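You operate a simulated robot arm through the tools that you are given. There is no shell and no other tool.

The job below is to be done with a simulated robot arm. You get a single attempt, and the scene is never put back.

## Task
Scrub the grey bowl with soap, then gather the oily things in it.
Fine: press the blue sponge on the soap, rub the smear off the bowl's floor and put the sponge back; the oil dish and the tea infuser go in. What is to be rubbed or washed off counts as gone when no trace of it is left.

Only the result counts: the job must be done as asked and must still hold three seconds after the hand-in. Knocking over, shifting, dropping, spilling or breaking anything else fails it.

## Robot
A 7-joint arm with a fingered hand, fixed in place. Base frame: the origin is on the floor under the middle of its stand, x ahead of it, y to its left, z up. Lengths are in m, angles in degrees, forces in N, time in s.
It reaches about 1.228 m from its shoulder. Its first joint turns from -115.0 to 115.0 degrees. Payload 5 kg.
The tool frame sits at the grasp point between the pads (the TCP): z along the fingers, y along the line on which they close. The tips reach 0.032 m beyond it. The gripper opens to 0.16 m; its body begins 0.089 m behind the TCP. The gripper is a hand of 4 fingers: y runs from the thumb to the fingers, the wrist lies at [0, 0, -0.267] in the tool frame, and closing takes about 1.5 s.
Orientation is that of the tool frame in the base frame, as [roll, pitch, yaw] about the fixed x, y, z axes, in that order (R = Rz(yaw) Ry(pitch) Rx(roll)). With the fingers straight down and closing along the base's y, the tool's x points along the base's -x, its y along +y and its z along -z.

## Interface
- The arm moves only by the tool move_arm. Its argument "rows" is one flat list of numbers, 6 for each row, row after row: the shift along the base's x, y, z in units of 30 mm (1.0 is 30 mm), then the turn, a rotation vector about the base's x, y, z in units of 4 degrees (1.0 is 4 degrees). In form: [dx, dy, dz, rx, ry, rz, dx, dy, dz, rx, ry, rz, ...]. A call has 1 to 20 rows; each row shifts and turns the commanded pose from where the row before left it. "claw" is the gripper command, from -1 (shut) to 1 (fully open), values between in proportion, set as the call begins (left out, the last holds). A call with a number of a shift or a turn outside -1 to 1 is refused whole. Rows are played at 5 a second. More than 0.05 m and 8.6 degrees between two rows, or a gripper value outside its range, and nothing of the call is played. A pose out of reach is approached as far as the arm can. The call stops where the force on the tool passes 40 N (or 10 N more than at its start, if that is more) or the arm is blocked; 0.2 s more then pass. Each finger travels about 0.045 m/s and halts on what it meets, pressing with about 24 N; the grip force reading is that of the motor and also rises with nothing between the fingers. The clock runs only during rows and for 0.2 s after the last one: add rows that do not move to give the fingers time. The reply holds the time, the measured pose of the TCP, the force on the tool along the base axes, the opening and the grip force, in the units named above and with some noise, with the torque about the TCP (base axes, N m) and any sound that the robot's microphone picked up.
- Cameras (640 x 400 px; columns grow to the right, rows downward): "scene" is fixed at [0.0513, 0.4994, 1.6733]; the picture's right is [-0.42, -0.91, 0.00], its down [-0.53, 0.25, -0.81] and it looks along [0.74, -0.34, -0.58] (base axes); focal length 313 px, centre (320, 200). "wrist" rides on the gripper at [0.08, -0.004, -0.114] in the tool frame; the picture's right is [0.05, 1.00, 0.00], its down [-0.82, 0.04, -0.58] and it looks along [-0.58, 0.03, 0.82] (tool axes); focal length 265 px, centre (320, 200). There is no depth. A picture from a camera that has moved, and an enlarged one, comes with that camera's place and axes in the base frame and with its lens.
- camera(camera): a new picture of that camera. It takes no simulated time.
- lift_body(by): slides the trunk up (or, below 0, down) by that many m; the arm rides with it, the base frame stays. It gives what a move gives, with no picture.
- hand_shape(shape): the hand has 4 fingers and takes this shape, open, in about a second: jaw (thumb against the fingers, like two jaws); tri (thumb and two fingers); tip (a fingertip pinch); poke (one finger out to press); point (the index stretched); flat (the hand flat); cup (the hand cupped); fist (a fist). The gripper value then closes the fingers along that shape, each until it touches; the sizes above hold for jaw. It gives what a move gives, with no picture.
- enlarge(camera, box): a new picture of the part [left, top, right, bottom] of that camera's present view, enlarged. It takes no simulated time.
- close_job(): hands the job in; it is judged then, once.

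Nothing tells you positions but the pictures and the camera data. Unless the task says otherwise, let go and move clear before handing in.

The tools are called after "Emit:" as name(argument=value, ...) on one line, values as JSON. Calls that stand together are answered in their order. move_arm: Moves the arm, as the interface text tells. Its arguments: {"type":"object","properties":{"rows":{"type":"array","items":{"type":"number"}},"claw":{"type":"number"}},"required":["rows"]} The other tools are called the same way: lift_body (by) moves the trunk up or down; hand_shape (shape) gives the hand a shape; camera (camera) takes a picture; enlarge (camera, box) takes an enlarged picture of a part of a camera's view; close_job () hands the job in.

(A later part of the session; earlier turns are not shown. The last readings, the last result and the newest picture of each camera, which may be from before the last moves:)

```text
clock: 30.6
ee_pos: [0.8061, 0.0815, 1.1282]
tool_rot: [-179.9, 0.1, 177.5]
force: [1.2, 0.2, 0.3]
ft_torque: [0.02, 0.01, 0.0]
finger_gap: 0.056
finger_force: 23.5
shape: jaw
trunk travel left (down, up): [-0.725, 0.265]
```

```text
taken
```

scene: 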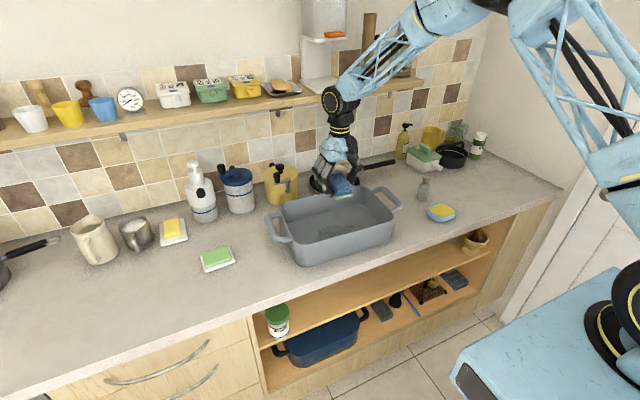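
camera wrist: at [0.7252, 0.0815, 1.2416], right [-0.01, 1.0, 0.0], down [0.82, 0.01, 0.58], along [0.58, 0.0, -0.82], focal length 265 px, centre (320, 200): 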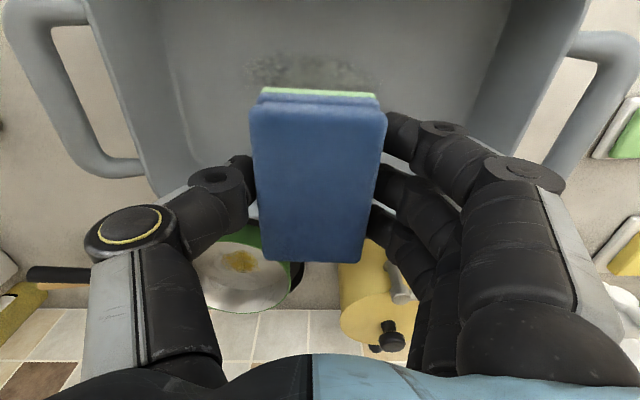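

The sponge is above the smear, and its extent matches my estimate (x 0.76–0.855, y −0.005 to 0.155). I lower it into the bowl partway and check the clearances.

Emit:
move_arm(rows=[0, 0, -0.8, 0, 0, 0, 0, 0, -0.8, 0, 0, 0, 0, 0, -0.8, 0, 0, 0, 0, 0, -0.8, 0, 0, 0, 0, 0, 0, 0, 0, 0])

Emit:
camera(camera="wrist")

Emit:
enlarge(camera="scene", box=[250, 140, 430, 280])

```text
clock: 31.8
ee_pos: [0.8068, 0.0831, 1.0316]
tool_rot: [179.9, 0.0, 177.4]
force: [0.3, 0.1, -1.2]
ft_torque: [0.01, 0.01, -0.01]
finger_gap: 0.0562
finger_force: 24.6
shape: jaw
trunk travel left (down, up): [-0.725, 0.265]
```

```text
taken
camera wrist: at [0.7246, 0.0825, 1.1455], right [-0.01, 1.0, 0.0], down [0.82, 0.01, 0.58], along [0.58, 0.0, -0.82], focal length 265 px, centre (320, 200)
```

wrist: 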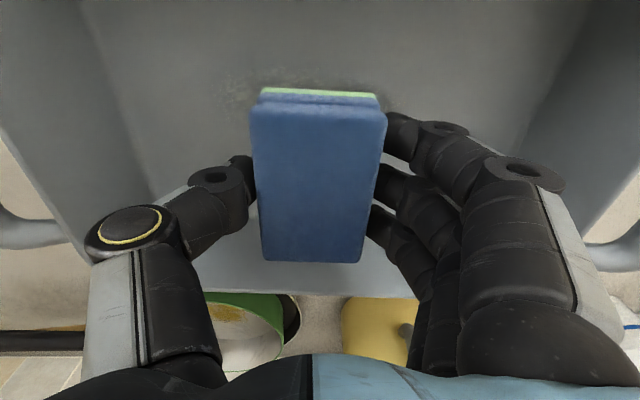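

```text
2.86 times, centred on (340, 210) of scene
camera zoom: at [0.0513, 0.4994, 1.6733], right [-0.42, -0.91, 0.0], down [-0.53, 0.25, -0.81], along [0.74, -0.34, -0.58], focal length 895 px, centre (263, 171)
```

zoom: 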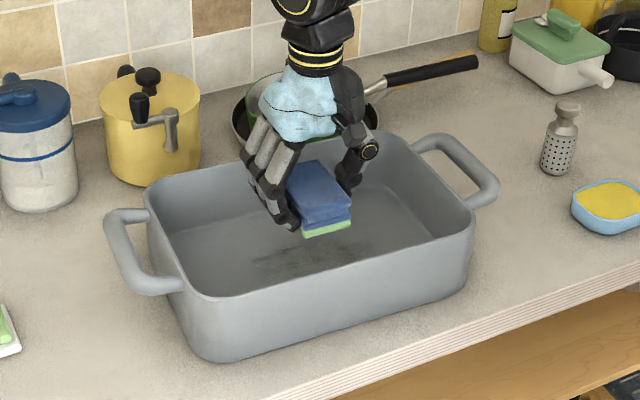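

Clearances look good all around. I'll continue lowering to the bowl floor in smaller steps.

Emit:
move_arm(rows=[0, 0, -0.6, 0, 0, 0, 0, 0, -0.6, 0, 0, 0, 0, 0, -0.5, 0, 0, 0, 0, 0, 0, 0, 0, 0])

Emit:
move_arm(rows=[0, 0, -0.06, 0, 0, 0, 0, 0, -0.06, 0, 0, 0, 0, 0, 0, 0, 0, 0])

Emit:
enlarge(camera="scene", box=[250, 140, 430, 280])

```text
clock: 32.8
ee_pos: [0.8083, 0.0827, 0.9811]
tool_rot: [180.0, 0.0, 177.4]
force: [-0.2, 0.1, -0.4]
ft_torque: [-0.02, 0.02, 0.01]
finger_gap: 0.0563
finger_force: 23.6
shape: jaw
trunk travel left (down, up): [-0.725, 0.265]
```

```text
clock: 33.6
ee_pos: [0.8072, 0.0827, 0.9776]
tool_rot: [180.0, 0.0, 177.4]
force: [0.1, -0.7, -0.5]
ft_torque: [0.01, 0.03, 0.01]
finger_gap: 0.0562
finger_force: 24.1
shape: jaw
trunk travel left (down, up): [-0.725, 0.265]
```

```text
2.86 times, centred on (340, 210) of scene
camera zoom: at [0.0513, 0.4994, 1.6733], right [-0.42, -0.91, 0.0], down [-0.53, 0.25, -0.81], along [0.74, -0.34, -0.58], focal length 895 px, centre (263, 171)
```

zoom: 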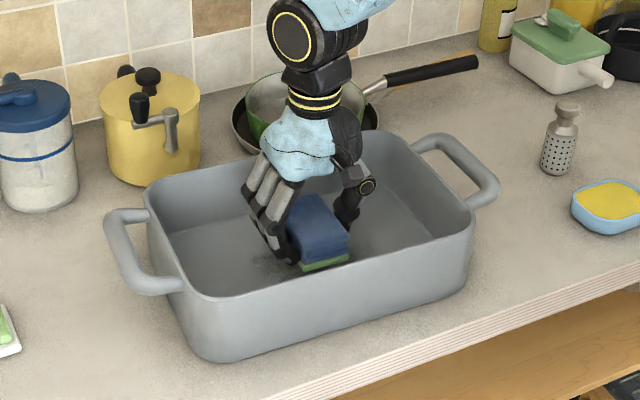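

The sponge is low inside the bowl but not touching the floor yet. I continue in 2–3 mm steps.

Emit:
move_arm(rows=[0, 0, -0.08, 0, 0, 0, 0, 0, -0.08, 0, 0, 0, 0, 0, 0, 0, 0, 0])

Emit:
move_arm(rows=[0, 0, -0.06, 0, 0, 0, 0, 0, -0.06, 0, 0, 0, 0, 0, 0, 0, 0, 0])

Emit:
move_arm(rows=[0, 0, -0.05, 0, 0, 0, 0, 0, -0.05, 0, 0, 0, 0, 0, 0, 0, 0, 0])

```text
clock: 34.4
ee_pos: [0.8066, 0.0832, 0.9717]
tool_rot: [180.0, 0.0, 177.5]
force: [0.2, -0.3, -0.1]
ft_torque: [-0.02, 0.03, 0.01]
finger_gap: 0.0562
finger_force: 24.0
shape: jaw
trunk travel left (down, up): [-0.725, 0.265]
```

```text
clock: 35.2
ee_pos: [0.8069, 0.0829, 0.9677]
tool_rot: [-180.0, -0.1, 177.4]
force: [-0.1, -0.9, -0.1]
ft_torque: [-0.02, 0.04, 0.0]
finger_gap: 0.0563
finger_force: 24.3
shape: jaw
trunk travel left (down, up): [-0.725, 0.265]
```

```text
clock: 36.0
ee_pos: [0.8081, 0.0834, 0.9653]
tool_rot: [179.9, -0.1, 177.5]
force: [0.9, 0.8, -0.4]
ft_torque: [0.0, 0.0, 0.03]
finger_gap: 0.0564
finger_force: 24.2
shape: jaw
trunk travel left (down, up): [-0.725, 0.265]
```

Emit:
move_arm(rows=[0, 0, -0.05, 0, 0, 0, 0, 0, -0.05, 0, 0, 0, 0, 0, 0, 0, 0, 0])

Emit:
move_arm(rows=[0, 0, -0.04, 0, 0, 0, 0, 0, -0.04, 0, 0, 0, 0, 0, 0, 0, 0, 0])

Emit:
camera(camera="wrist")

```text
clock: 36.8
ee_pos: [0.8068, 0.083, 0.9611]
tool_rot: [-180.0, 0.0, 177.3]
force: [1.2, 0.6, 0.0]
ft_torque: [-0.03, -0.01, -0.01]
finger_gap: 0.0563
finger_force: 23.6
shape: jaw
trunk travel left (down, up): [-0.725, 0.265]
```

```text
clock: 37.6
ee_pos: [0.8056, 0.0828, 0.9601]
tool_rot: [-179.9, 0.0, 177.4]
force: [0.4, -0.2, -0.1]
ft_torque: [0.0, 0.0, 0.01]
finger_gap: 0.0561
finger_force: 24.3
shape: jaw
trunk travel left (down, up): [-0.725, 0.265]
```

```text
taken
camera wrist: at [0.7254, 0.0822, 1.0746], right [-0.01, 1.0, 0.0], down [0.82, 0.01, 0.58], along [0.58, 0.0, -0.82], focal length 265 px, centre (320, 200)
```

wrist: 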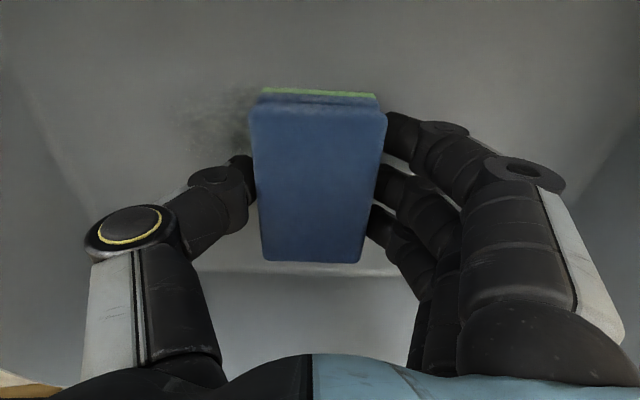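

Still no contact at 0.960; the floor should be only a few millimetres lower. I continue stepping down.

Emit:
move_arm(rows=[0, 0, -0.04, 0, 0, 0, 0, 0, -0.04, 0, 0, 0, 0, 0, 0, 0, 0, 0])

Emit:
move_arm(rows=[0, 0, -0.03, 0, 0, 0, 0, 0, -0.03, 0, 0, 0, 0, 0, 0, 0, 0, 0])

```text
clock: 38.4
ee_pos: [0.8072, 0.0836, 0.9581]
tool_rot: [-180.0, 0.1, 177.5]
force: [0.3, 0.3, 0.4]
ft_torque: [0.02, 0.01, -0.01]
finger_gap: 0.056
finger_force: 23.7
shape: jaw
trunk travel left (down, up): [-0.725, 0.265]
```

```text
clock: 39.2
ee_pos: [0.8054, 0.083, 0.9574]
tool_rot: [-180.0, 0.2, 177.4]
force: [3.2, 1.1, 12.6]
ft_torque: [0.05, -0.02, -0.02]
finger_gap: 0.056
finger_force: 23.7
shape: jaw
trunk travel left (down, up): [-0.725, 0.265]
```

Contact with the floor at about 12 N. I ease off slightly and make a first stroke toward the smear's −y end.

Emit:
move_arm(rows=[0, 0, 0.015, 0, 0, 0, 0, -0.25, 0, 0, 0, 0, 0, -0.3, 0, 0, 0, 0, 0, -0.3, 0, 0, 0, 0, 0, -0.3, 0, 0, 0, 0, 0, -0.3, 0, 0, 0, 0, 0, -0.3, 0, 0, 0, 0])

Emit:
camera(camera="wrist")

Emit:
enlarge(camera="scene", box=[250, 140, 430, 280])

```text
clock: 40.8
ee_pos: [0.8056, 0.0306, 0.9573]
tool_rot: [-180.0, 0.1, 177.4]
force: [0.7, 5.9, 14.2]
ft_torque: [0.26, 0.03, -0.02]
finger_gap: 0.0564
finger_force: 23.9
shape: jaw
trunk travel left (down, up): [-0.725, 0.265]
```

```text
taken
camera wrist: at [0.7245, 0.0297, 1.071], right [-0.01, 1.0, 0.0], down [0.82, 0.01, 0.58], along [0.58, 0.0, -0.82], focal length 265 px, centre (320, 200)
```

wrist: 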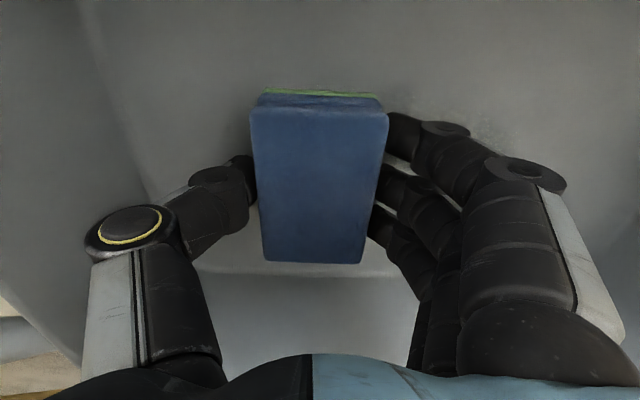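

```text
2.86 times, centred on (340, 210) of scene
camera zoom: at [0.0513, 0.4994, 1.6733], right [-0.42, -0.91, 0.0], down [-0.53, 0.25, -0.81], along [0.74, -0.34, -0.58], focal length 895 px, centre (263, 171)
```

zoom: 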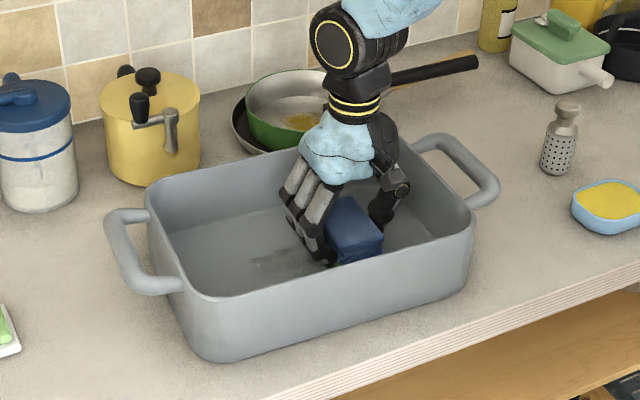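

The smear is coming off and the bowl stays put, with friction around 6 N. I'll sweep slightly further to this side, then across to the other end.

Emit:
move_arm(rows=[0, -0.25, 0.01, 0, 0, 0, 0, 0.33, 0, 0, 0, 0, 0, 0.33, 0, 0, 0, 0, 0, 0.33, 0, 0, 0, 0, 0, 0.33, 0, 0, 0, 0, 0, 0.33, 0, 0, 0, 0, 0, 0.33, 0, 0, 0, 0, 0, 0.33, 0, 0, 0, 0, 0, 0.33, 0, 0, 0, 0, 0, 0.33, 0, 0, 0, 0, 0, 0.33, 0, 0, 0, 0, 0, 0.33, 0, 0, 0, 0, 0, 0.33, 0, 0, 0, 0])

Emit:
camera(camera="wrist")

Emit:
enlarge(camera="scene", box=[250, 140, 430, 280])

```text
clock: 43.6
ee_pos: [0.807, 0.1429, 0.9567]
tool_rot: [180.0, 0.0, 177.4]
force: [0.0, -3.0, 12.1]
ft_torque: [-0.12, 0.01, 0.04]
finger_gap: 0.0569
finger_force: 23.7
shape: jaw
trunk travel left (down, up): [-0.725, 0.265]
```

```text
taken
camera wrist: at [0.7253, 0.1412, 1.0709], right [-0.01, 1.0, 0.0], down [0.82, 0.0, 0.58], along [0.58, 0.0, -0.82], focal length 265 px, centre (320, 200)
```

wrist: 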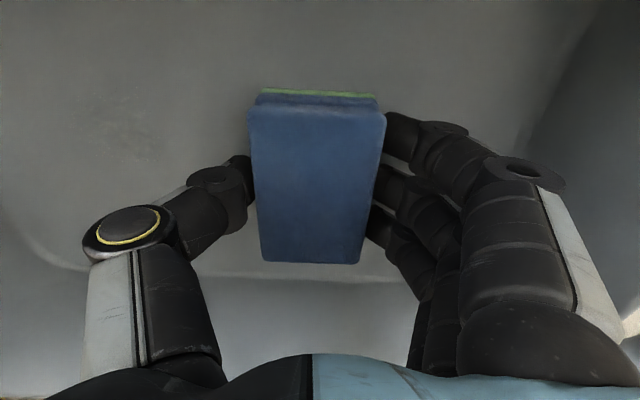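

```text
2.86 times, centred on (340, 210) of scene
camera zoom: at [0.0513, 0.4994, 1.6733], right [-0.42, -0.91, 0.0], down [-0.53, 0.25, -0.81], along [0.74, -0.34, -0.58], focal length 895 px, centre (263, 171)
```

zoom: 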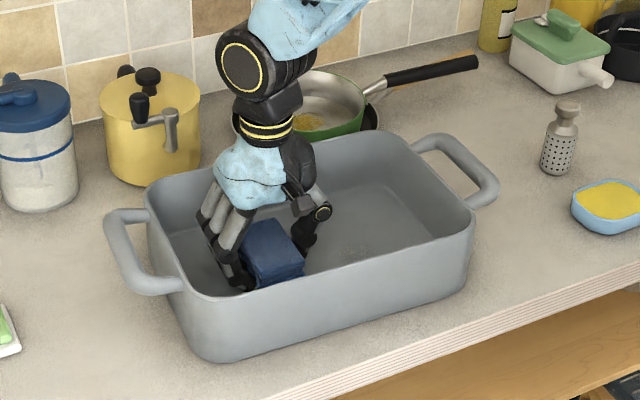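

Most of the smear is faded, with a faint patch left. I'll continue with passes shifted slightly in x to cover the whole area.

Emit:
move_arm(rows=[-0.2, 0.2, 0, 0, 0, 0, -0.3, 0, 0, 0, 0, 0, 0, -0.35, 0, 0, 0, 0, 0, -0.35, 0, 0, 0, 0, 0, -0.35, 0, 0, 0, 0, 0, -0.35, 0, 0, 0, 0, 0, -0.35, 0, 0, 0, 0, 0, -0.35, 0, 0, 0, 0, 0, -0.35, 0, 0, 0, 0, 0, -0.35, 0, 0, 0, 0, 0, -0.35, 0, 0, 0, 0, 0, -0.35, 0, 0, 0, 0, 0, -0.35, 0, 0, 0, 0, 0, -0.35, 0, 0, 0, 0])

Emit:
move_arm(rows=[0.4, 0, 0, 0, 0, 0, 0.5, 0, 0, 0, 0, 0, 0.1, 0.35, 0, 0, 0, 0, 0, 0.35, 0, 0, 0, 0, 0, 0.35, 0, 0, 0, 0, 0, 0.35, 0, 0, 0, 0, 0, 0.35, 0, 0, 0, 0, 0, 0.35, 0, 0, 0, 0, 0, 0.35, 0, 0, 0, 0, 0, 0.35, 0, 0, 0, 0, 0, 0.35, 0, 0, 0, 0, 0, 0.35, 0, 0, 0, 0, 0, 0.35, 0, 0, 0, 0, 0, 0.35, 0, 0, 0, 0])

Emit:
camera(camera="wrist")

Emit:
enlarge(camera="scene", box=[250, 140, 430, 280])

```text
clock: 46.6
ee_pos: [0.792, 0.0222, 0.9567]
tool_rot: [180.0, 0.0, 177.4]
force: [-0.9, 3.4, 11.0]
ft_torque: [0.16, 0.02, -0.01]
finger_gap: 0.057
finger_force: 23.2
shape: jaw
trunk travel left (down, up): [-0.725, 0.265]
```

```text
clock: 49.6
ee_pos: [0.8213, 0.149, 0.9561]
tool_rot: [-179.9, 0.2, 177.4]
force: [-1.3, -5.4, 15.9]
ft_torque: [-0.21, 0.0, 0.08]
finger_gap: 0.0571
finger_force: 24.2
shape: jaw
trunk travel left (down, up): [-0.725, 0.265]
```

```text
taken
camera wrist: at [0.7393, 0.1465, 1.0706], right [-0.01, 1.0, 0.0], down [0.82, 0.0, 0.58], along [0.58, 0.0, -0.82], focal length 265 px, centre (320, 200)
```

wrist: 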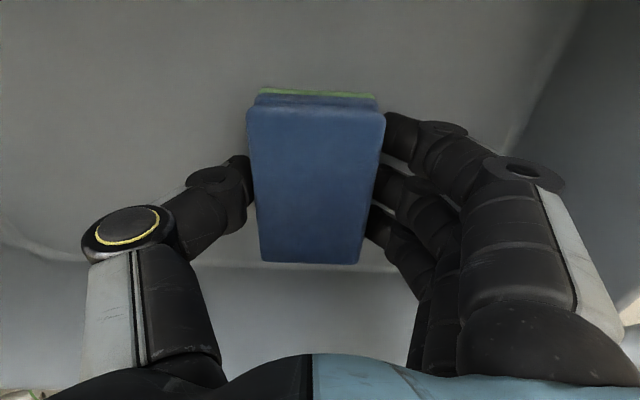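

```text
2.86 times, centred on (340, 210) of scene
camera zoom: at [0.0513, 0.4994, 1.6733], right [-0.42, -0.91, 0.0], down [-0.53, 0.25, -0.81], along [0.74, -0.34, -0.58], focal length 895 px, centre (263, 171)
```

zoom: 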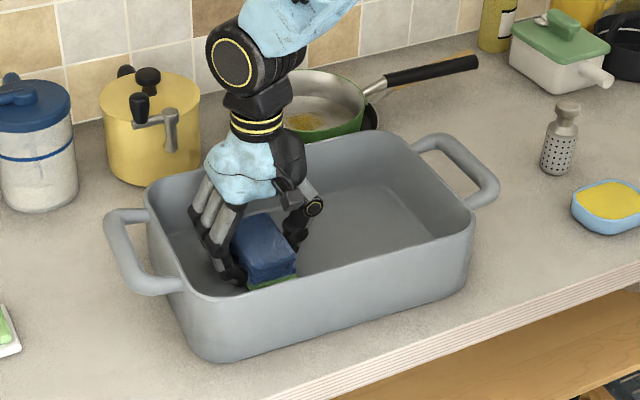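

The visible floor looks clean. I'll do two more passes for the edges, then lift and inspect.

Emit:
move_arm(rows=[-0.35, 0, 0.01, 0, 0, 0, 0, -0.35, 0, 0, 0, 0, 0, -0.35, 0, 0, 0, 0, 0, -0.35, 0, 0, 0, 0, 0, -0.35, 0, 0, 0, 0, 0, -0.35, 0, 0, 0, 0, 0, -0.35, 0, 0, 0, 0, 0, -0.35, 0, 0, 0, 0, 0, -0.35, 0, 0, 0, 0, 0, -0.35, 0, 0, 0, 0, 0, -0.35, 0, 0, 0, 0, 0, -0.35, 0, 0, 0, 0, 0, -0.35, 0, 0, 0, 0])

Emit:
move_arm(rows=[-0.4, 0, 0, 0, 0, 0, -0.3, 0.35, 0, 0, 0, 0, 0, 0.35, 0, 0, 0, 0, 0, 0.35, 0, 0, 0, 0, 0, 0.35, 0, 0, 0, 0, 0, 0.35, 0, 0, 0, 0, 0, 0.35, 0, 0, 0, 0, 0, 0.35, 0, 0, 0, 0, 0, 0.35, 0, 0, 0, 0, 0, 0.35, 0, 0, 0, 0, 0, 0.35, 0, 0, 0, 0, 0, 0.35, 0, 0, 0, 0])

Emit:
move_arm(rows=[0.2, -0.5, 0.5, 0, 0, 0, 0.2, -0.5, 1, 0, 0, 0, 0, -0.5, 1, 0, 0, 0, 0, 0, 1, 0, 0, 0, 0, 0, 1, 0, 0, 0, 0, 0, 1, 0, 0, 0, 0, 0, 0, 0, 0, 0])

Emit:
camera(camera="wrist")

Emit:
enlarge(camera="scene", box=[250, 140, 430, 280])

```text
clock: 52.4
ee_pos: [0.81, 0.0208, 0.9577]
tool_rot: [-180.0, 0.0, 177.4]
force: [0.3, 0.4, 0.9]
ft_torque: [0.03, -0.03, -0.01]
finger_gap: 0.057
finger_force: 23.9
shape: jaw
trunk travel left (down, up): [-0.725, 0.265]
```

```text
clock: 55.0
ee_pos: [0.7895, 0.1386, 0.9572]
tool_rot: [180.0, 0.0, 177.4]
force: [-0.6, 0.3, 2.6]
ft_torque: [0.09, 0.03, 0.01]
finger_gap: 0.057
finger_force: 23.5
shape: jaw
trunk travel left (down, up): [-0.725, 0.265]
```

```text
clock: 56.6
ee_pos: [0.8032, 0.0942, 1.1241]
tool_rot: [180.0, 0.0, 177.3]
force: [-0.2, 0.2, 0.6]
ft_torque: [0.01, 0.03, -0.01]
finger_gap: 0.0568
finger_force: 24.1
shape: jaw
trunk travel left (down, up): [-0.725, 0.265]
```

```text
taken
camera wrist: at [0.7222, 0.0922, 1.2386], right [-0.01, 1.0, 0.0], down [0.82, 0.01, 0.58], along [0.58, 0.0, -0.82], focal length 265 px, centre (320, 200)
```

wrist: 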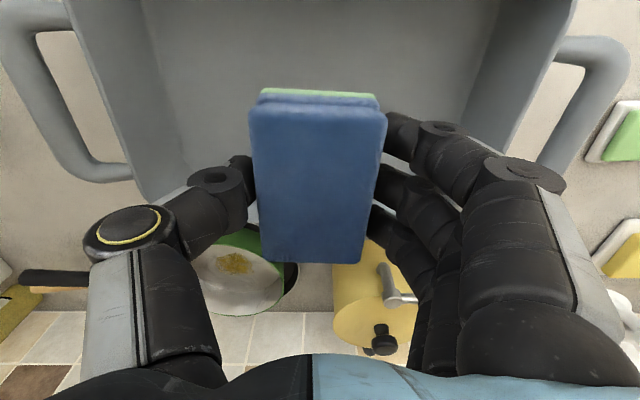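

```text
2.86 times, centred on (340, 210) of scene
camera zoom: at [0.0513, 0.4994, 1.6733], right [-0.42, -0.91, 0.0], down [-0.53, 0.25, -0.81], along [0.74, -0.34, -0.58], focal length 895 px, centre (263, 171)
```

zoom: 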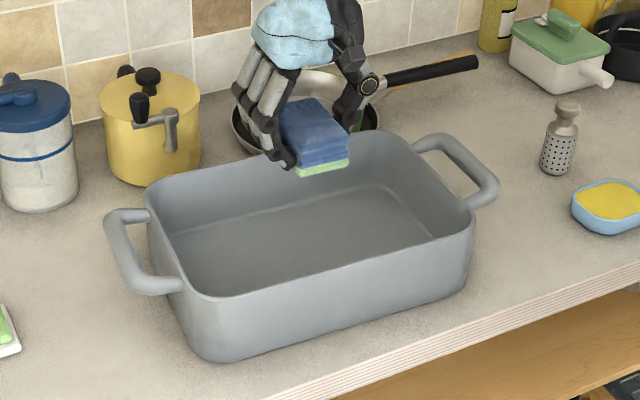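

The bowl floor looks clean from here. I'll enlarge to check for faint traces.

Emit:
enlarge(camera="scene", box=[285, 190, 395, 255])

Emit:
enlarge(camera="wrist", box=[140, 0, 520, 130])

```text
5.82 times, centred on (340, 222) of scene
camera zoom: at [0.0513, 0.4994, 1.6733], right [-0.42, -0.91, 0.0], down [-0.53, 0.25, -0.81], along [0.74, -0.34, -0.58], focal length 1823 px, centre (204, 69)
```

zoom: 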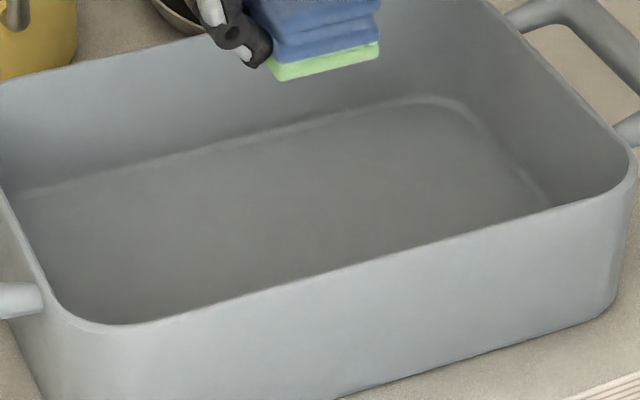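

```text
1.68 times, centred on (330, 65) of wrist
camera zoom: at [0.7222, 0.0922, 1.2386], right [-0.01, 1.0, 0.0], down [0.82, 0.01, 0.58], along [0.58, 0.0, -0.82], focal length 447 px, centre (303, 427)
```

zoom: 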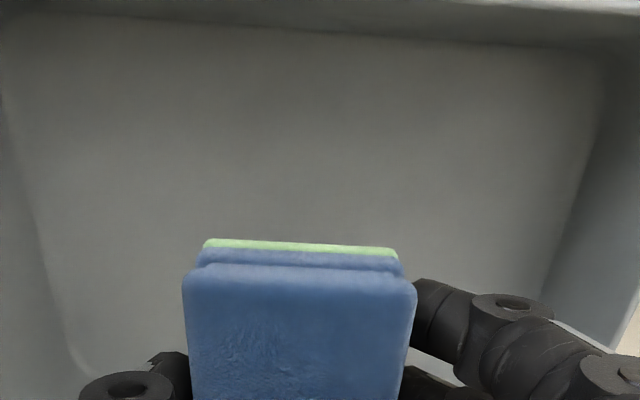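

No trace remains in either view. Now I carry the sponge back to above its original spot at about (0.716, 0.487), compensating for the grip offset.

Emit:
move_arm(rows=[-0.22, 1, 0, 0, 0, 0, -0.22, 1, 0, 0, 0, 0, -0.22, 1, 0, 0, 0, 0, -0.22, 1, 0, 0, 0, 0, -0.22, 1, 0, 0, 0, 0, -0.22, 1, 0, 0, 0, 0, -0.22, 1, 0, 0, 0, 0, -0.22, 1, 0, 0, 0, 0, -0.22, 1, 0, 0, 0, 0, -0.22, 1, 0, 0, 0, 0, -0.22, 1, 0, 0, 0, 0, -0.22, 1, 0, 0, 0, 0, -0.22, 1, 0, 0, 0, 0, 0, 0.1, -1, 0, 0, 0, 0, 0, -1, 0, 0, 0, 0, 0, -1, 0, 0, 0, 0, 0, -1, 0, 0, 0, 0, 0, 0, 0, 0, 0])

Emit:
camera(camera="wrist")

Emit:
enlarge(camera="scene", box=[180, 220, 280, 310])

Emit:
enlarge(camera="scene", box=[285, 190, 395, 255])

```text
clock: 60.4
ee_pos: [0.7162, 0.4881, 1.002]
tool_rot: [-180.0, -0.1, 177.4]
force: [-0.1, -0.8, 0.4]
ft_torque: [-0.02, -0.01, 0.02]
finger_gap: 0.0569
finger_force: 24.2
shape: jaw
trunk travel left (down, up): [-0.725, 0.265]
```

```text
taken
camera wrist: at [0.6354, 0.4853, 1.1163], right [-0.01, 1.0, 0.0], down [0.82, 0.0, 0.58], along [0.58, 0.0, -0.82], focal length 265 px, centre (320, 200)
```

wrist: 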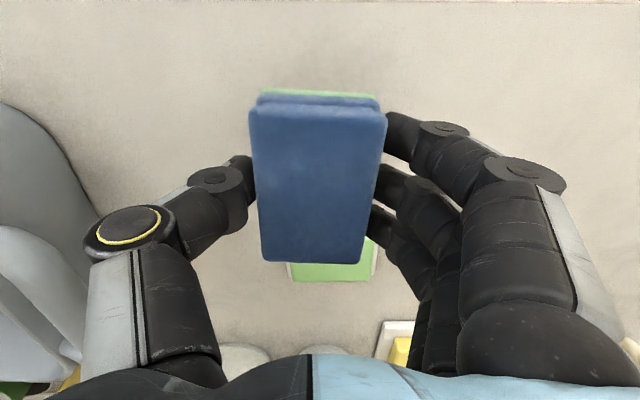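

```text
4.44 times, centred on (230, 265) of scene
camera zoom: at [0.0513, 0.4994, 1.6733], right [-0.42, -0.91, 0.0], down [-0.53, 0.25, -0.81], along [0.74, -0.34, -0.58], focal length 1393 px, centre (720, -89)
```

zoom: 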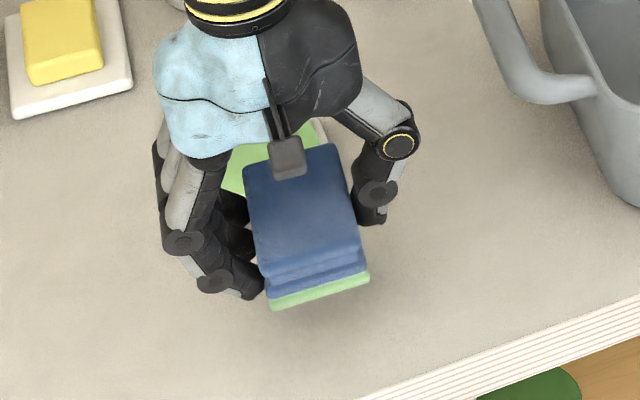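

```text
5.82 times, centred on (340, 222) of scene
camera zoom: at [0.0513, 0.4994, 1.6733], right [-0.42, -0.91, 0.0], down [-0.53, 0.25, -0.81], along [0.74, -0.34, -0.58], focal length 1823 px, centre (204, 69)
```

zoom: 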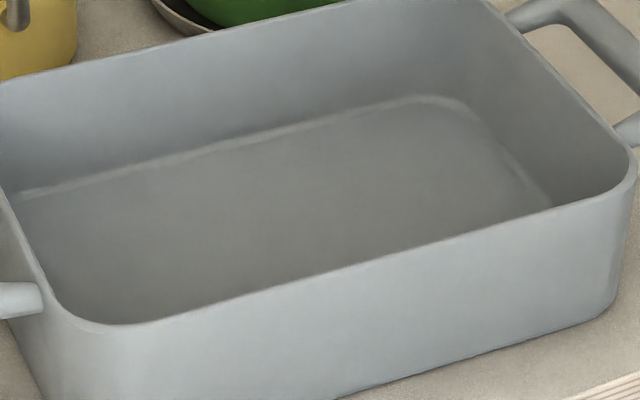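

The bowl shows no trace. Now I lower the sponge onto its original place.

Emit:
move_arm(rows=[0, 0, -0.6, 0, 0, 0, 0, 0, -0.6, 0, 0, 0, 0, 0, -0.25, 0, 0, 0, 0, 0, 0, 0, 0, 0])

Emit:
move_arm(rows=[0, 0, -0.05, 0, 0, 0, 0, 0, -0.05, 0, 0, 0, 0, 0, 0, 0, 0, 0])

Emit:
move_arm(rows=[0, 0, -0.04, 0, 0, 0, 0, 0, -0.03, 0, 0, 0, 0, 0, 0, 0, 0, 0])

```text
clock: 61.4
ee_pos: [0.718, 0.4866, 0.9588]
tool_rot: [180.0, 0.1, 177.4]
force: [-0.1, 0.5, -0.3]
ft_torque: [0.02, 0.0, -0.02]
finger_gap: 0.0571
finger_force: 23.7
shape: jaw
trunk travel left (down, up): [-0.725, 0.265]
```

```text
clock: 62.2
ee_pos: [0.7163, 0.4857, 0.955]
tool_rot: [180.0, -0.1, 177.4]
force: [0.7, 0.1, -0.8]
ft_torque: [0.01, 0.04, -0.03]
finger_gap: 0.0567
finger_force: 23.6
shape: jaw
trunk travel left (down, up): [-0.725, 0.265]
```

```text
clock: 63.0
ee_pos: [0.7159, 0.4872, 0.9527]
tool_rot: [-180.0, -0.1, 177.5]
force: [0.2, -0.2, -0.5]
ft_torque: [0.0, -0.01, 0.0]
finger_gap: 0.0568
finger_force: 23.4
shape: jaw
trunk travel left (down, up): [-0.725, 0.265]
```

Emit:
move_arm(rows=[0, 0, -0.03, 0, 0, 0, 0, 0, -0.03, 0, 0, 0, 0, 0, 0, 0, 0, 0])

Emit:
move_arm(rows=[0, 0, -0.02, 0, 0, 0, 0, 0, -0.01, 0, 0, 0, 0, 0, 0, 0, 0, 0])

```text
clock: 63.8
ee_pos: [0.716, 0.4861, 0.9514]
tool_rot: [-179.9, 0.0, 177.4]
force: [-0.7, -0.2, -0.1]
ft_torque: [0.0, -0.02, -0.02]
finger_gap: 0.0569
finger_force: 24.3
shape: jaw
trunk travel left (down, up): [-0.725, 0.265]
```

```text
clock: 64.6
ee_pos: [0.7159, 0.4858, 0.9509]
tool_rot: [180.0, 0.0, 177.4]
force: [0.0, -0.1, -0.4]
ft_torque: [0.01, 0.0, 0.01]
finger_gap: 0.0572
finger_force: 23.9
shape: jaw
trunk travel left (down, up): [-0.725, 0.265]
```

Almost at the counter; I keep going by about a millimetre at a time until I feel it.

Emit:
move_arm(rows=[0, 0, -0.02, 0, 0, 0, 0, 0, -0.02, 0, 0, 0, 0, 0, 0, 0, 0, 0])

Emit:
enlarge(camera="scene", box=[180, 220, 280, 310])

```text
clock: 65.4
ee_pos: [0.716, 0.4867, 0.9493]
tool_rot: [-180.0, -0.1, 177.4]
force: [0.0, 0.0, 1.0]
ft_torque: [0.0, -0.01, 0.01]
finger_gap: 0.057
finger_force: 23.3
shape: jaw
trunk travel left (down, up): [-0.725, 0.265]
```

```text
4.44 times, centred on (230, 265) of scene
camera zoom: at [0.0513, 0.4994, 1.6733], right [-0.42, -0.91, 0.0], down [-0.53, 0.25, -0.81], along [0.74, -0.34, -0.58], focal length 1393 px, centre (720, -89)
```

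zoom: 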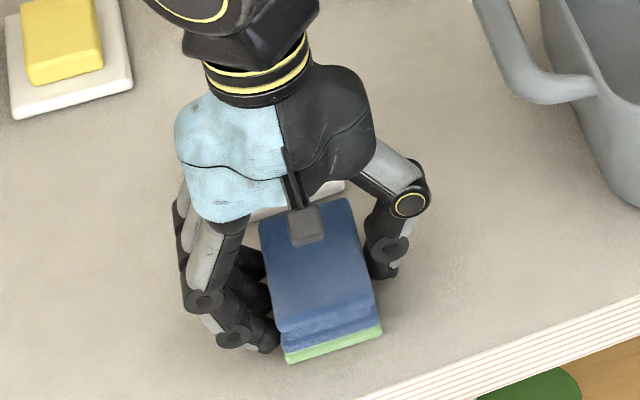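

Light contact at about 1 N means the sponge is on the counter. I release it.

Emit:
move_arm(rows=[0, 0, -0.01, 0, 0, 0, 0, 0, 0, 0, 0, 0, 0, 0, 0, 0, 0, 0, 0, 0, 0, 0, 0, 0, 0, 0, 0, 0, 0, 0, 0, 0, 0, 0, 0, 0, 0, 0, 0, 0, 0, 0], claw=1)

Emit:
camera(camera="wrist")

Emit:
enlarge(camera="scene", box=[190, 235, 260, 305])

```text
clock: 67.0
ee_pos: [0.7162, 0.4859, 0.9467]
tool_rot: [180.0, 0.1, 177.4]
force: [-0.7, -0.2, 0.2]
ft_torque: [0.01, 0.03, 0.01]
finger_gap: 0.1602
finger_force: 0.1
shape: jaw
trunk travel left (down, up): [-0.725, 0.265]
```

```text
taken
camera wrist: at [0.6351, 0.4849, 1.0631], right [-0.01, 1.0, 0.0], down [0.82, 0.01, 0.58], along [0.58, 0.0, -0.82], focal length 265 px, centre (320, 200)
```

wrist: 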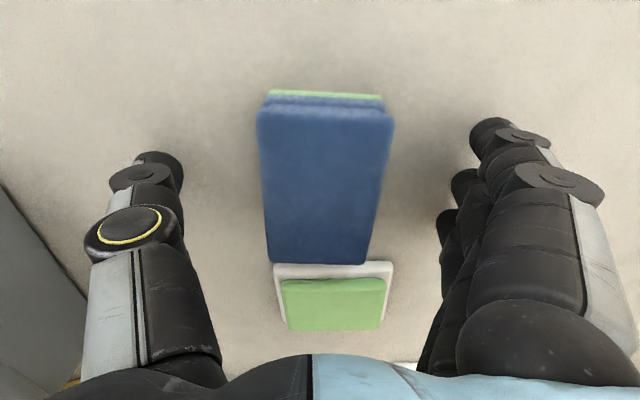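

```text
5.71 times, centred on (225, 270) of scene
camera zoom: at [0.0513, 0.4994, 1.6733], right [-0.42, -0.91, 0.0], down [-0.53, 0.25, -0.81], along [0.74, -0.34, -0.58], focal length 1790 px, centre (863, -200)
```

zoom: 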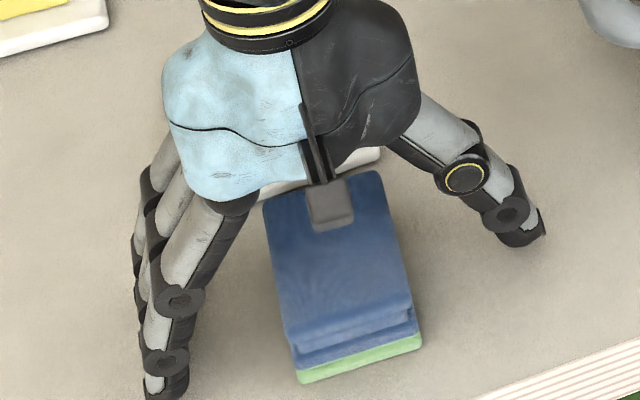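

The sponge is back within about 3 mm of where it stood. Next I rise straight up and travel over to look at the oil dish near (0.715, −0.33) and the infuser near (0.85, −0.365).

Emit:
move_arm(rows=[0, 0, 0.7, 0, 0, 0, 0, 0, 1, 0, 0, 0, 0, 0, 1, 0, 0, 0, 0, 0, 1, 0, 0, 0, 0, 0, 1, 0, 0, 0, 0, -0.3, 1, 0, 0, 0.3, -0.3, -1, 1, 0, 0, 0.35, -0.3, -1, 0.3, 0, 0, 0, -0.3, -1, 0, 0, 0, 0, -0.3, -1, 0, 0, 0, 0, -0.3, -1, 0, 0, 0, 0, -0.3, -1, 0, 0, 0, 0, -0.3, -1, 0, 0, 0, 0, -0.3, -1, 0, 0, 0, 0, 0, -1, 0, 0, 0, 0, 0, -1, 0, 0, 0, 0, 0, -1, 0, 0, 0, 0, 0, -1, 0, 0, 0, 0])

Emit:
move_arm(rows=[0, -1, 0, 0, 0, 0, 0, -1, 0, 0, 0, 0, 0, -1, 0, 0, 0, 0, 0, -1, 0, 0, 0, 0, 0, -1, 0, 0, 0, 0, 0, -1, 0, 0, 0, 0, 0, -1, 0, 0, 0, 0, 0, -1, 0, 0, 0, 0, 0, -1, 0, 0, 0, 0, 0, -1, 0, 0, 0, 0, 0, -1, 0, 0, 0, 0, 0, -1, 0, 0, 0, 0, 0, -1, 0, 0, 0, 0, 0, -1, 0, 0, 0, 0, 0, 0, 0, 0, 0, 0])

Emit:
camera(camera="wrist")

Emit:
camera(camera="scene")

```text
clock: 70.8
ee_pos: [0.6425, 0.1156, 1.1572]
tool_rot: [180.0, 0.0, -179.9]
force: [-0.9, -0.2, -0.6]
ft_torque: [0.05, 0.0, 0.04]
finger_gap: 0.1597
finger_force: 0.0
shape: jaw
trunk travel left (down, up): [-0.725, 0.265]
```

```text
clock: 74.0
ee_pos: [0.6447, -0.3049, 1.1606]
tool_rot: [180.0, 0.0, 179.9]
force: [0.1, -0.1, 0.4]
ft_torque: [-0.05, 0.01, 0.01]
finger_gap: 0.1598
finger_force: 0.1
shape: jaw
trunk travel left (down, up): [-0.725, 0.265]
```

```text
taken
camera wrist: at [0.5629, -0.3086, 1.2739], right [-0.05, 1.0, 0.0], down [0.82, 0.04, 0.58], along [0.58, 0.03, -0.82], focal length 265 px, centre (320, 200)
```

wrist: 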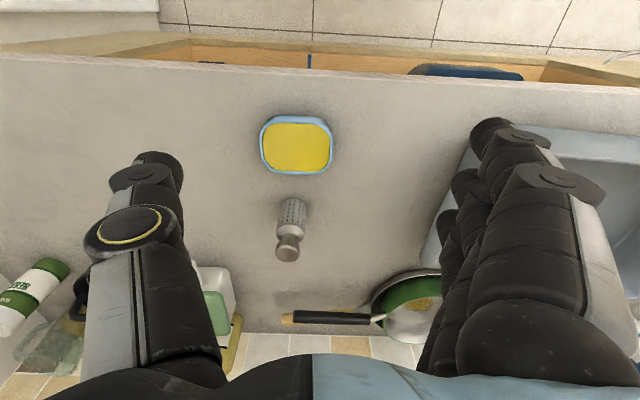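

```text
taken
```

scene: 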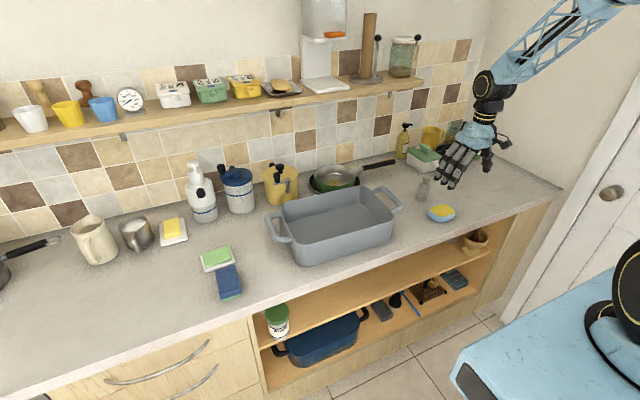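

Both items are now in clear view, with the dish in front and the infuser behind it. I'll enlarge for exact outlines.

Emit:
enlarge(camera="wrist", box=[235, 100, 365, 190])

Emit:
enlarge(camera="wrist", box=[245, 180, 355, 280])

Emit:
enlarge(camera="scene", box=[405, 165, 475, 230])

Emit:
enlarge(camera="scene", box=[285, 190, 395, 255])

```text
4.44 times, centred on (300, 145) of wrist
camera zoom: at [0.5629, -0.3086, 1.2739], right [-0.05, 1.0, 0.0], down [0.82, 0.04, 0.58], along [0.58, 0.03, -0.82], focal length 1180 px, centre (409, 444)
```

zoom: 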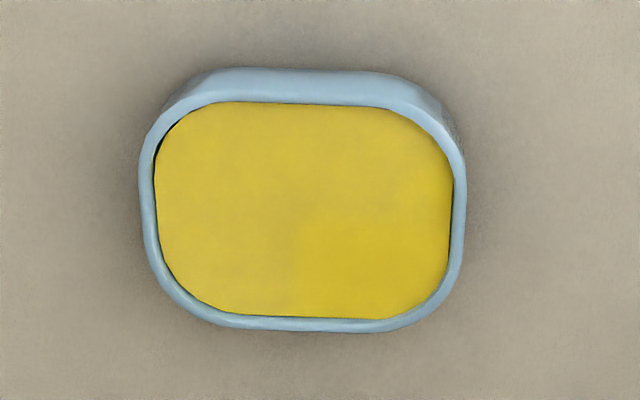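

```text
4.00 times, centred on (300, 230) of wrist
camera zoom: at [0.5629, -0.3086, 1.2739], right [-0.05, 1.0, 0.0], down [0.82, 0.04, 0.58], along [0.58, 0.03, -0.82], focal length 1062 px, centre (400, 80)
```

zoom: 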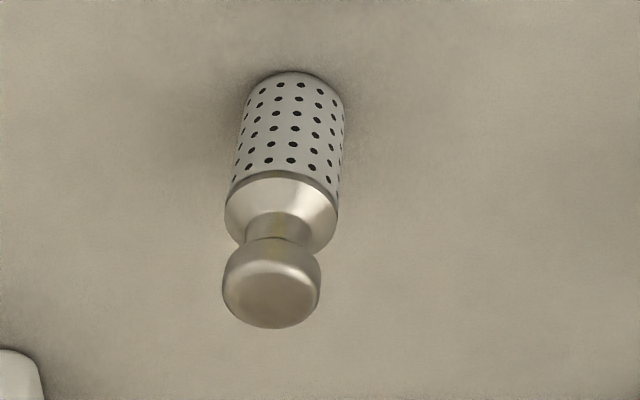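

```text
6.15 times, centred on (440, 198) of scene
camera zoom: at [0.0513, 0.4994, 1.6733], right [-0.42, -0.91, 0.0], down [-0.53, 0.25, -0.81], along [0.74, -0.34, -0.58], focal length 1928 px, centre (-418, 215)
```

zoom: 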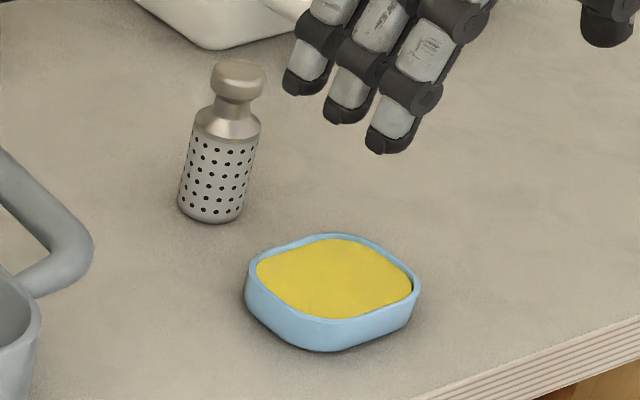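

```text
5.82 times, centred on (340, 222) of scene
camera zoom: at [0.0513, 0.4994, 1.6733], right [-0.42, -0.91, 0.0], down [-0.53, 0.25, -0.81], along [0.74, -0.34, -0.58], focal length 1823 px, centre (204, 69)
```

zoom: 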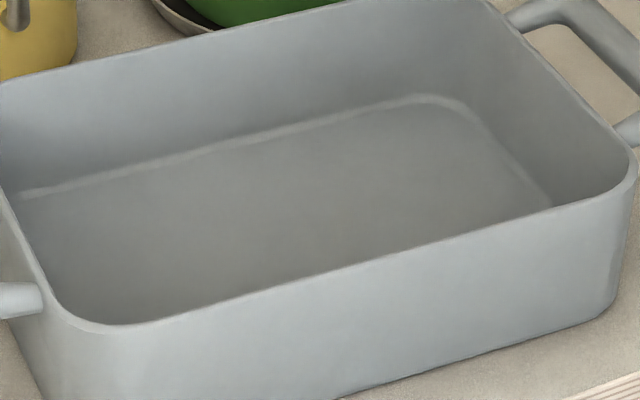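

The dish measures about 0.10 m (y) by 0.078 m (x), centred near (0.723, −0.334), with its rim at about z 0.93. I'll move over it and descend partway.

Emit:
move_arm(rows=[0.6, -0.2, -0.5, 0, 0, 0.25, 0.7, -0.3, -0.8, 0, 0, 0.2, 0.7, -0.3, -0.8, 0, 0, 0, 0.6, -0.17, -0.8, 0, 0, 0, 0, 0, -0.8, 0, 0, 0, 0, 0, 0, 0, 0, 0])

Emit:
camera(camera="wrist")

Emit:
enlarge(camera="wrist", box=[240, 40, 400, 160])

```text
clock: 75.4
ee_pos: [0.7231, -0.3326, 1.0464]
tool_rot: [179.9, 0.0, -178.2]
force: [0.2, 0.8, -0.1]
ft_torque: [-0.03, -0.01, 0.0]
finger_gap: 0.1599
finger_force: 0.1
shape: jaw
trunk travel left (down, up): [-0.725, 0.265]
```

```text
taken
camera wrist: at [0.6417, -0.3395, 1.1607], right [-0.08, 1.0, 0.0], down [0.81, 0.07, 0.58], along [0.58, 0.05, -0.82], focal length 265 px, centre (320, 200)
```

wrist: 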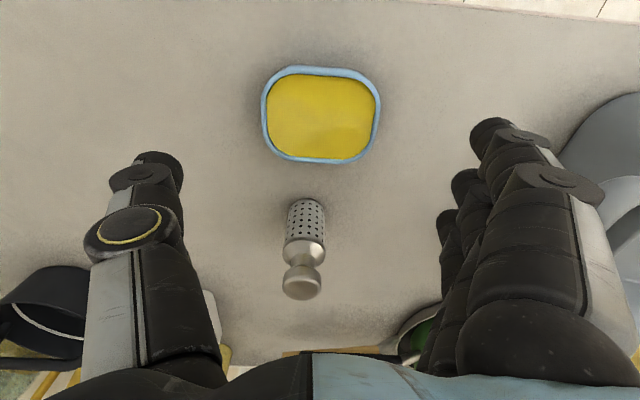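

```text
3.33 times, centred on (320, 100) of wrist
camera zoom: at [0.6417, -0.3395, 1.1607], right [-0.08, 1.0, 0.0], down [0.81, 0.07, 0.58], along [0.58, 0.05, -0.82], focal length 885 px, centre (320, 533)
```

zoom: 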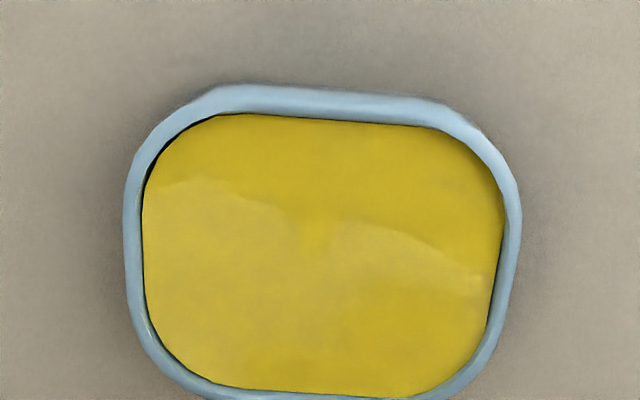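

The dish centre is confirmed near (0.720, −0.334), with its rim at about 0.935. I descend with open fingers on either side of it.

Emit:
move_arm(rows=[-0.1, -0.03, -0.7, 0, 0, 0, 0, 0, -0.8, 0, 0, 0, 0, 0, -0.8, 0, 0, 0, 0, 0, -0.6, 0, 0, 0, 0, 0, 0, 0, 0, 0])

Emit:
camera(camera="wrist")

Emit:
enlarge(camera="scene", box=[400, 150, 490, 235])

```text
clock: 76.6
ee_pos: [0.7184, -0.3327, 0.96]
tool_rot: [-180.0, 0.0, -178.2]
force: [-0.5, -0.7, -0.5]
ft_torque: [-0.01, -0.04, 0.02]
finger_gap: 0.1598
finger_force: 0.1
shape: jaw
trunk travel left (down, up): [-0.725, 0.265]
```

```text
taken
camera wrist: at [0.6382, -0.3405, 1.0741], right [-0.08, 1.0, 0.0], down [0.81, 0.07, 0.58], along [0.58, 0.05, -0.82], focal length 265 px, centre (320, 200)
```

wrist: 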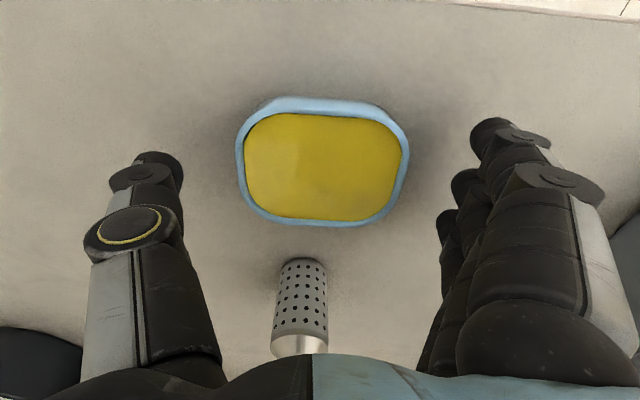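

```text
4.71 times, centred on (445, 192) of scene
camera zoom: at [0.0513, 0.4994, 1.6733], right [-0.42, -0.91, 0.0], down [-0.53, 0.25, -0.81], along [0.74, -0.34, -0.58], focal length 1474 px, centre (-268, 235)
```

zoom: 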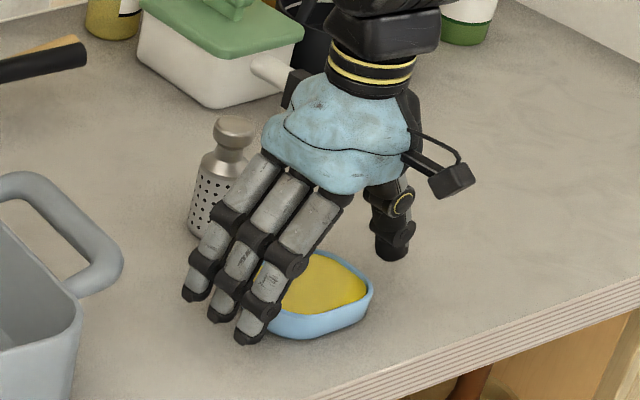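

The dish is well centred between thumb and fingers. I'll lower the last 16 mm and begin closing in stages.

Emit:
move_arm(rows=[0.03, 0, -0.3, 0, 0, 0, 0, 0, -0.23, 0, 0, 0, 0, 0, 0, 0, 0, 0])

Emit:
move_arm(rows=[0, 0, 0, 0, 0, 0, 0, 0, 0, 0, 0, 0, 0, 0, 0, 0, 0, 0, 0, 0, 0, 0, 0, 0], claw=0.45)

Emit:
camera(camera="wrist")

Emit:
enlarge(camera="scene", box=[400, 160, 480, 235])

```text
clock: 77.4
ee_pos: [0.7204, -0.3347, 0.9454]
tool_rot: [179.9, 0.0, -178.1]
force: [0.1, 0.4, 0.8]
ft_torque: [0.02, 0.03, -0.01]
finger_gap: 0.1601
finger_force: 0.0
shape: jaw
trunk travel left (down, up): [-0.725, 0.265]
```

```text
clock: 78.4
ee_pos: [0.7199, -0.334, 0.9457]
tool_rot: [-180.0, -0.1, -178.1]
force: [0.7, -1.2, -0.5]
ft_torque: [0.0, 0.0, 0.01]
finger_gap: 0.1164
finger_force: 0.0
shape: jaw
trunk travel left (down, up): [-0.725, 0.265]
```

```text
taken
camera wrist: at [0.6387, -0.3412, 1.0591], right [-0.08, 1.0, 0.0], down [0.81, 0.07, 0.58], along [0.58, 0.05, -0.82], focal length 265 px, centre (320, 200)
```

wrist: 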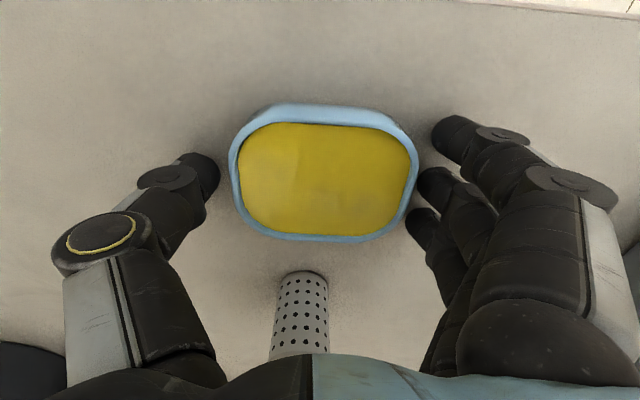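

```text
5.33 times, centred on (440, 198) of scene
camera zoom: at [0.0513, 0.4994, 1.6733], right [-0.42, -0.91, 0.0], down [-0.53, 0.25, -0.81], along [0.74, -0.34, -0.58], focal length 1671 px, centre (-320, 213)
```

zoom: 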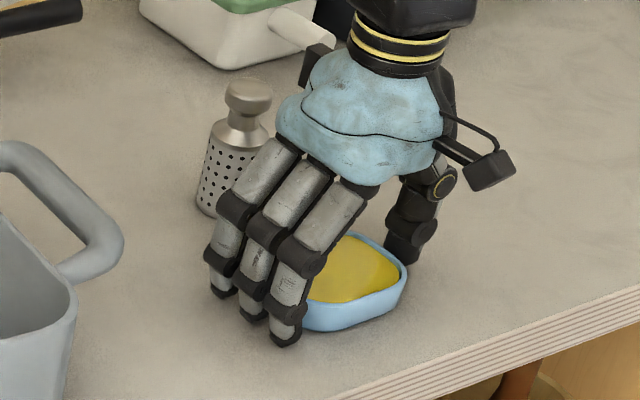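

The fingertips are close to the dish on both sides at the right height. I close onto it.

Emit:
move_arm(rows=[0, 0, 0, 0, 0, 0, 0, 0, 0, 0, 0, 0, 0, 0, 0, 0, 0, 0, 0, 0, 0, 0, 0, 0, 0, 0, 0, 0, 0, 0], claw=-0.3)

Emit:
camera(camera="wrist")

Emit:
enlarge(camera="scene", box=[400, 160, 480, 235])

```text
clock: 79.6
ee_pos: [0.7215, -0.3335, 0.9461]
tool_rot: [-180.0, 0.0, -178.2]
force: [0.5, -0.9, 0.6]
ft_torque: [-0.16, 0.01, -0.02]
finger_gap: 0.0941
finger_force: 24.3
shape: jaw
trunk travel left (down, up): [-0.725, 0.265]
```

```text
taken
camera wrist: at [0.6387, -0.3413, 1.0592], right [-0.08, 1.0, 0.0], down [0.81, 0.07, 0.58], along [0.58, 0.05, -0.82], focal length 265 px, centre (320, 200)
```

wrist: 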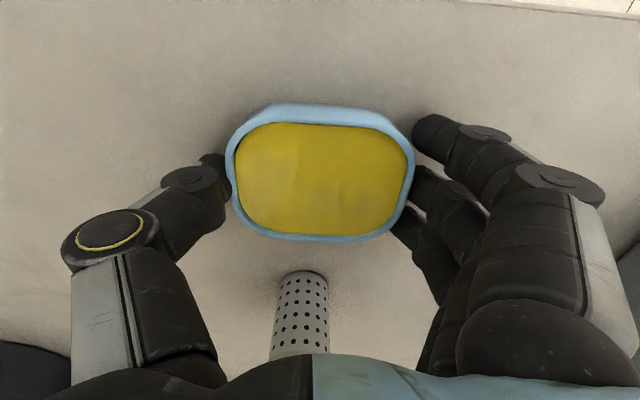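

```text
5.33 times, centred on (440, 198) of scene
camera zoom: at [0.0513, 0.4994, 1.6733], right [-0.42, -0.91, 0.0], down [-0.53, 0.25, -0.81], along [0.74, -0.34, -0.58], focal length 1671 px, centre (-320, 213)
```

zoom: 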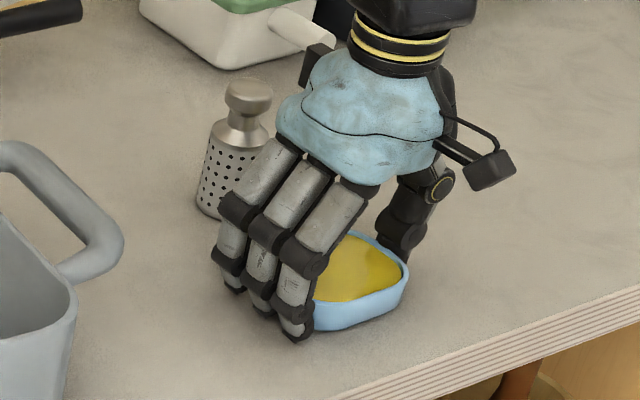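

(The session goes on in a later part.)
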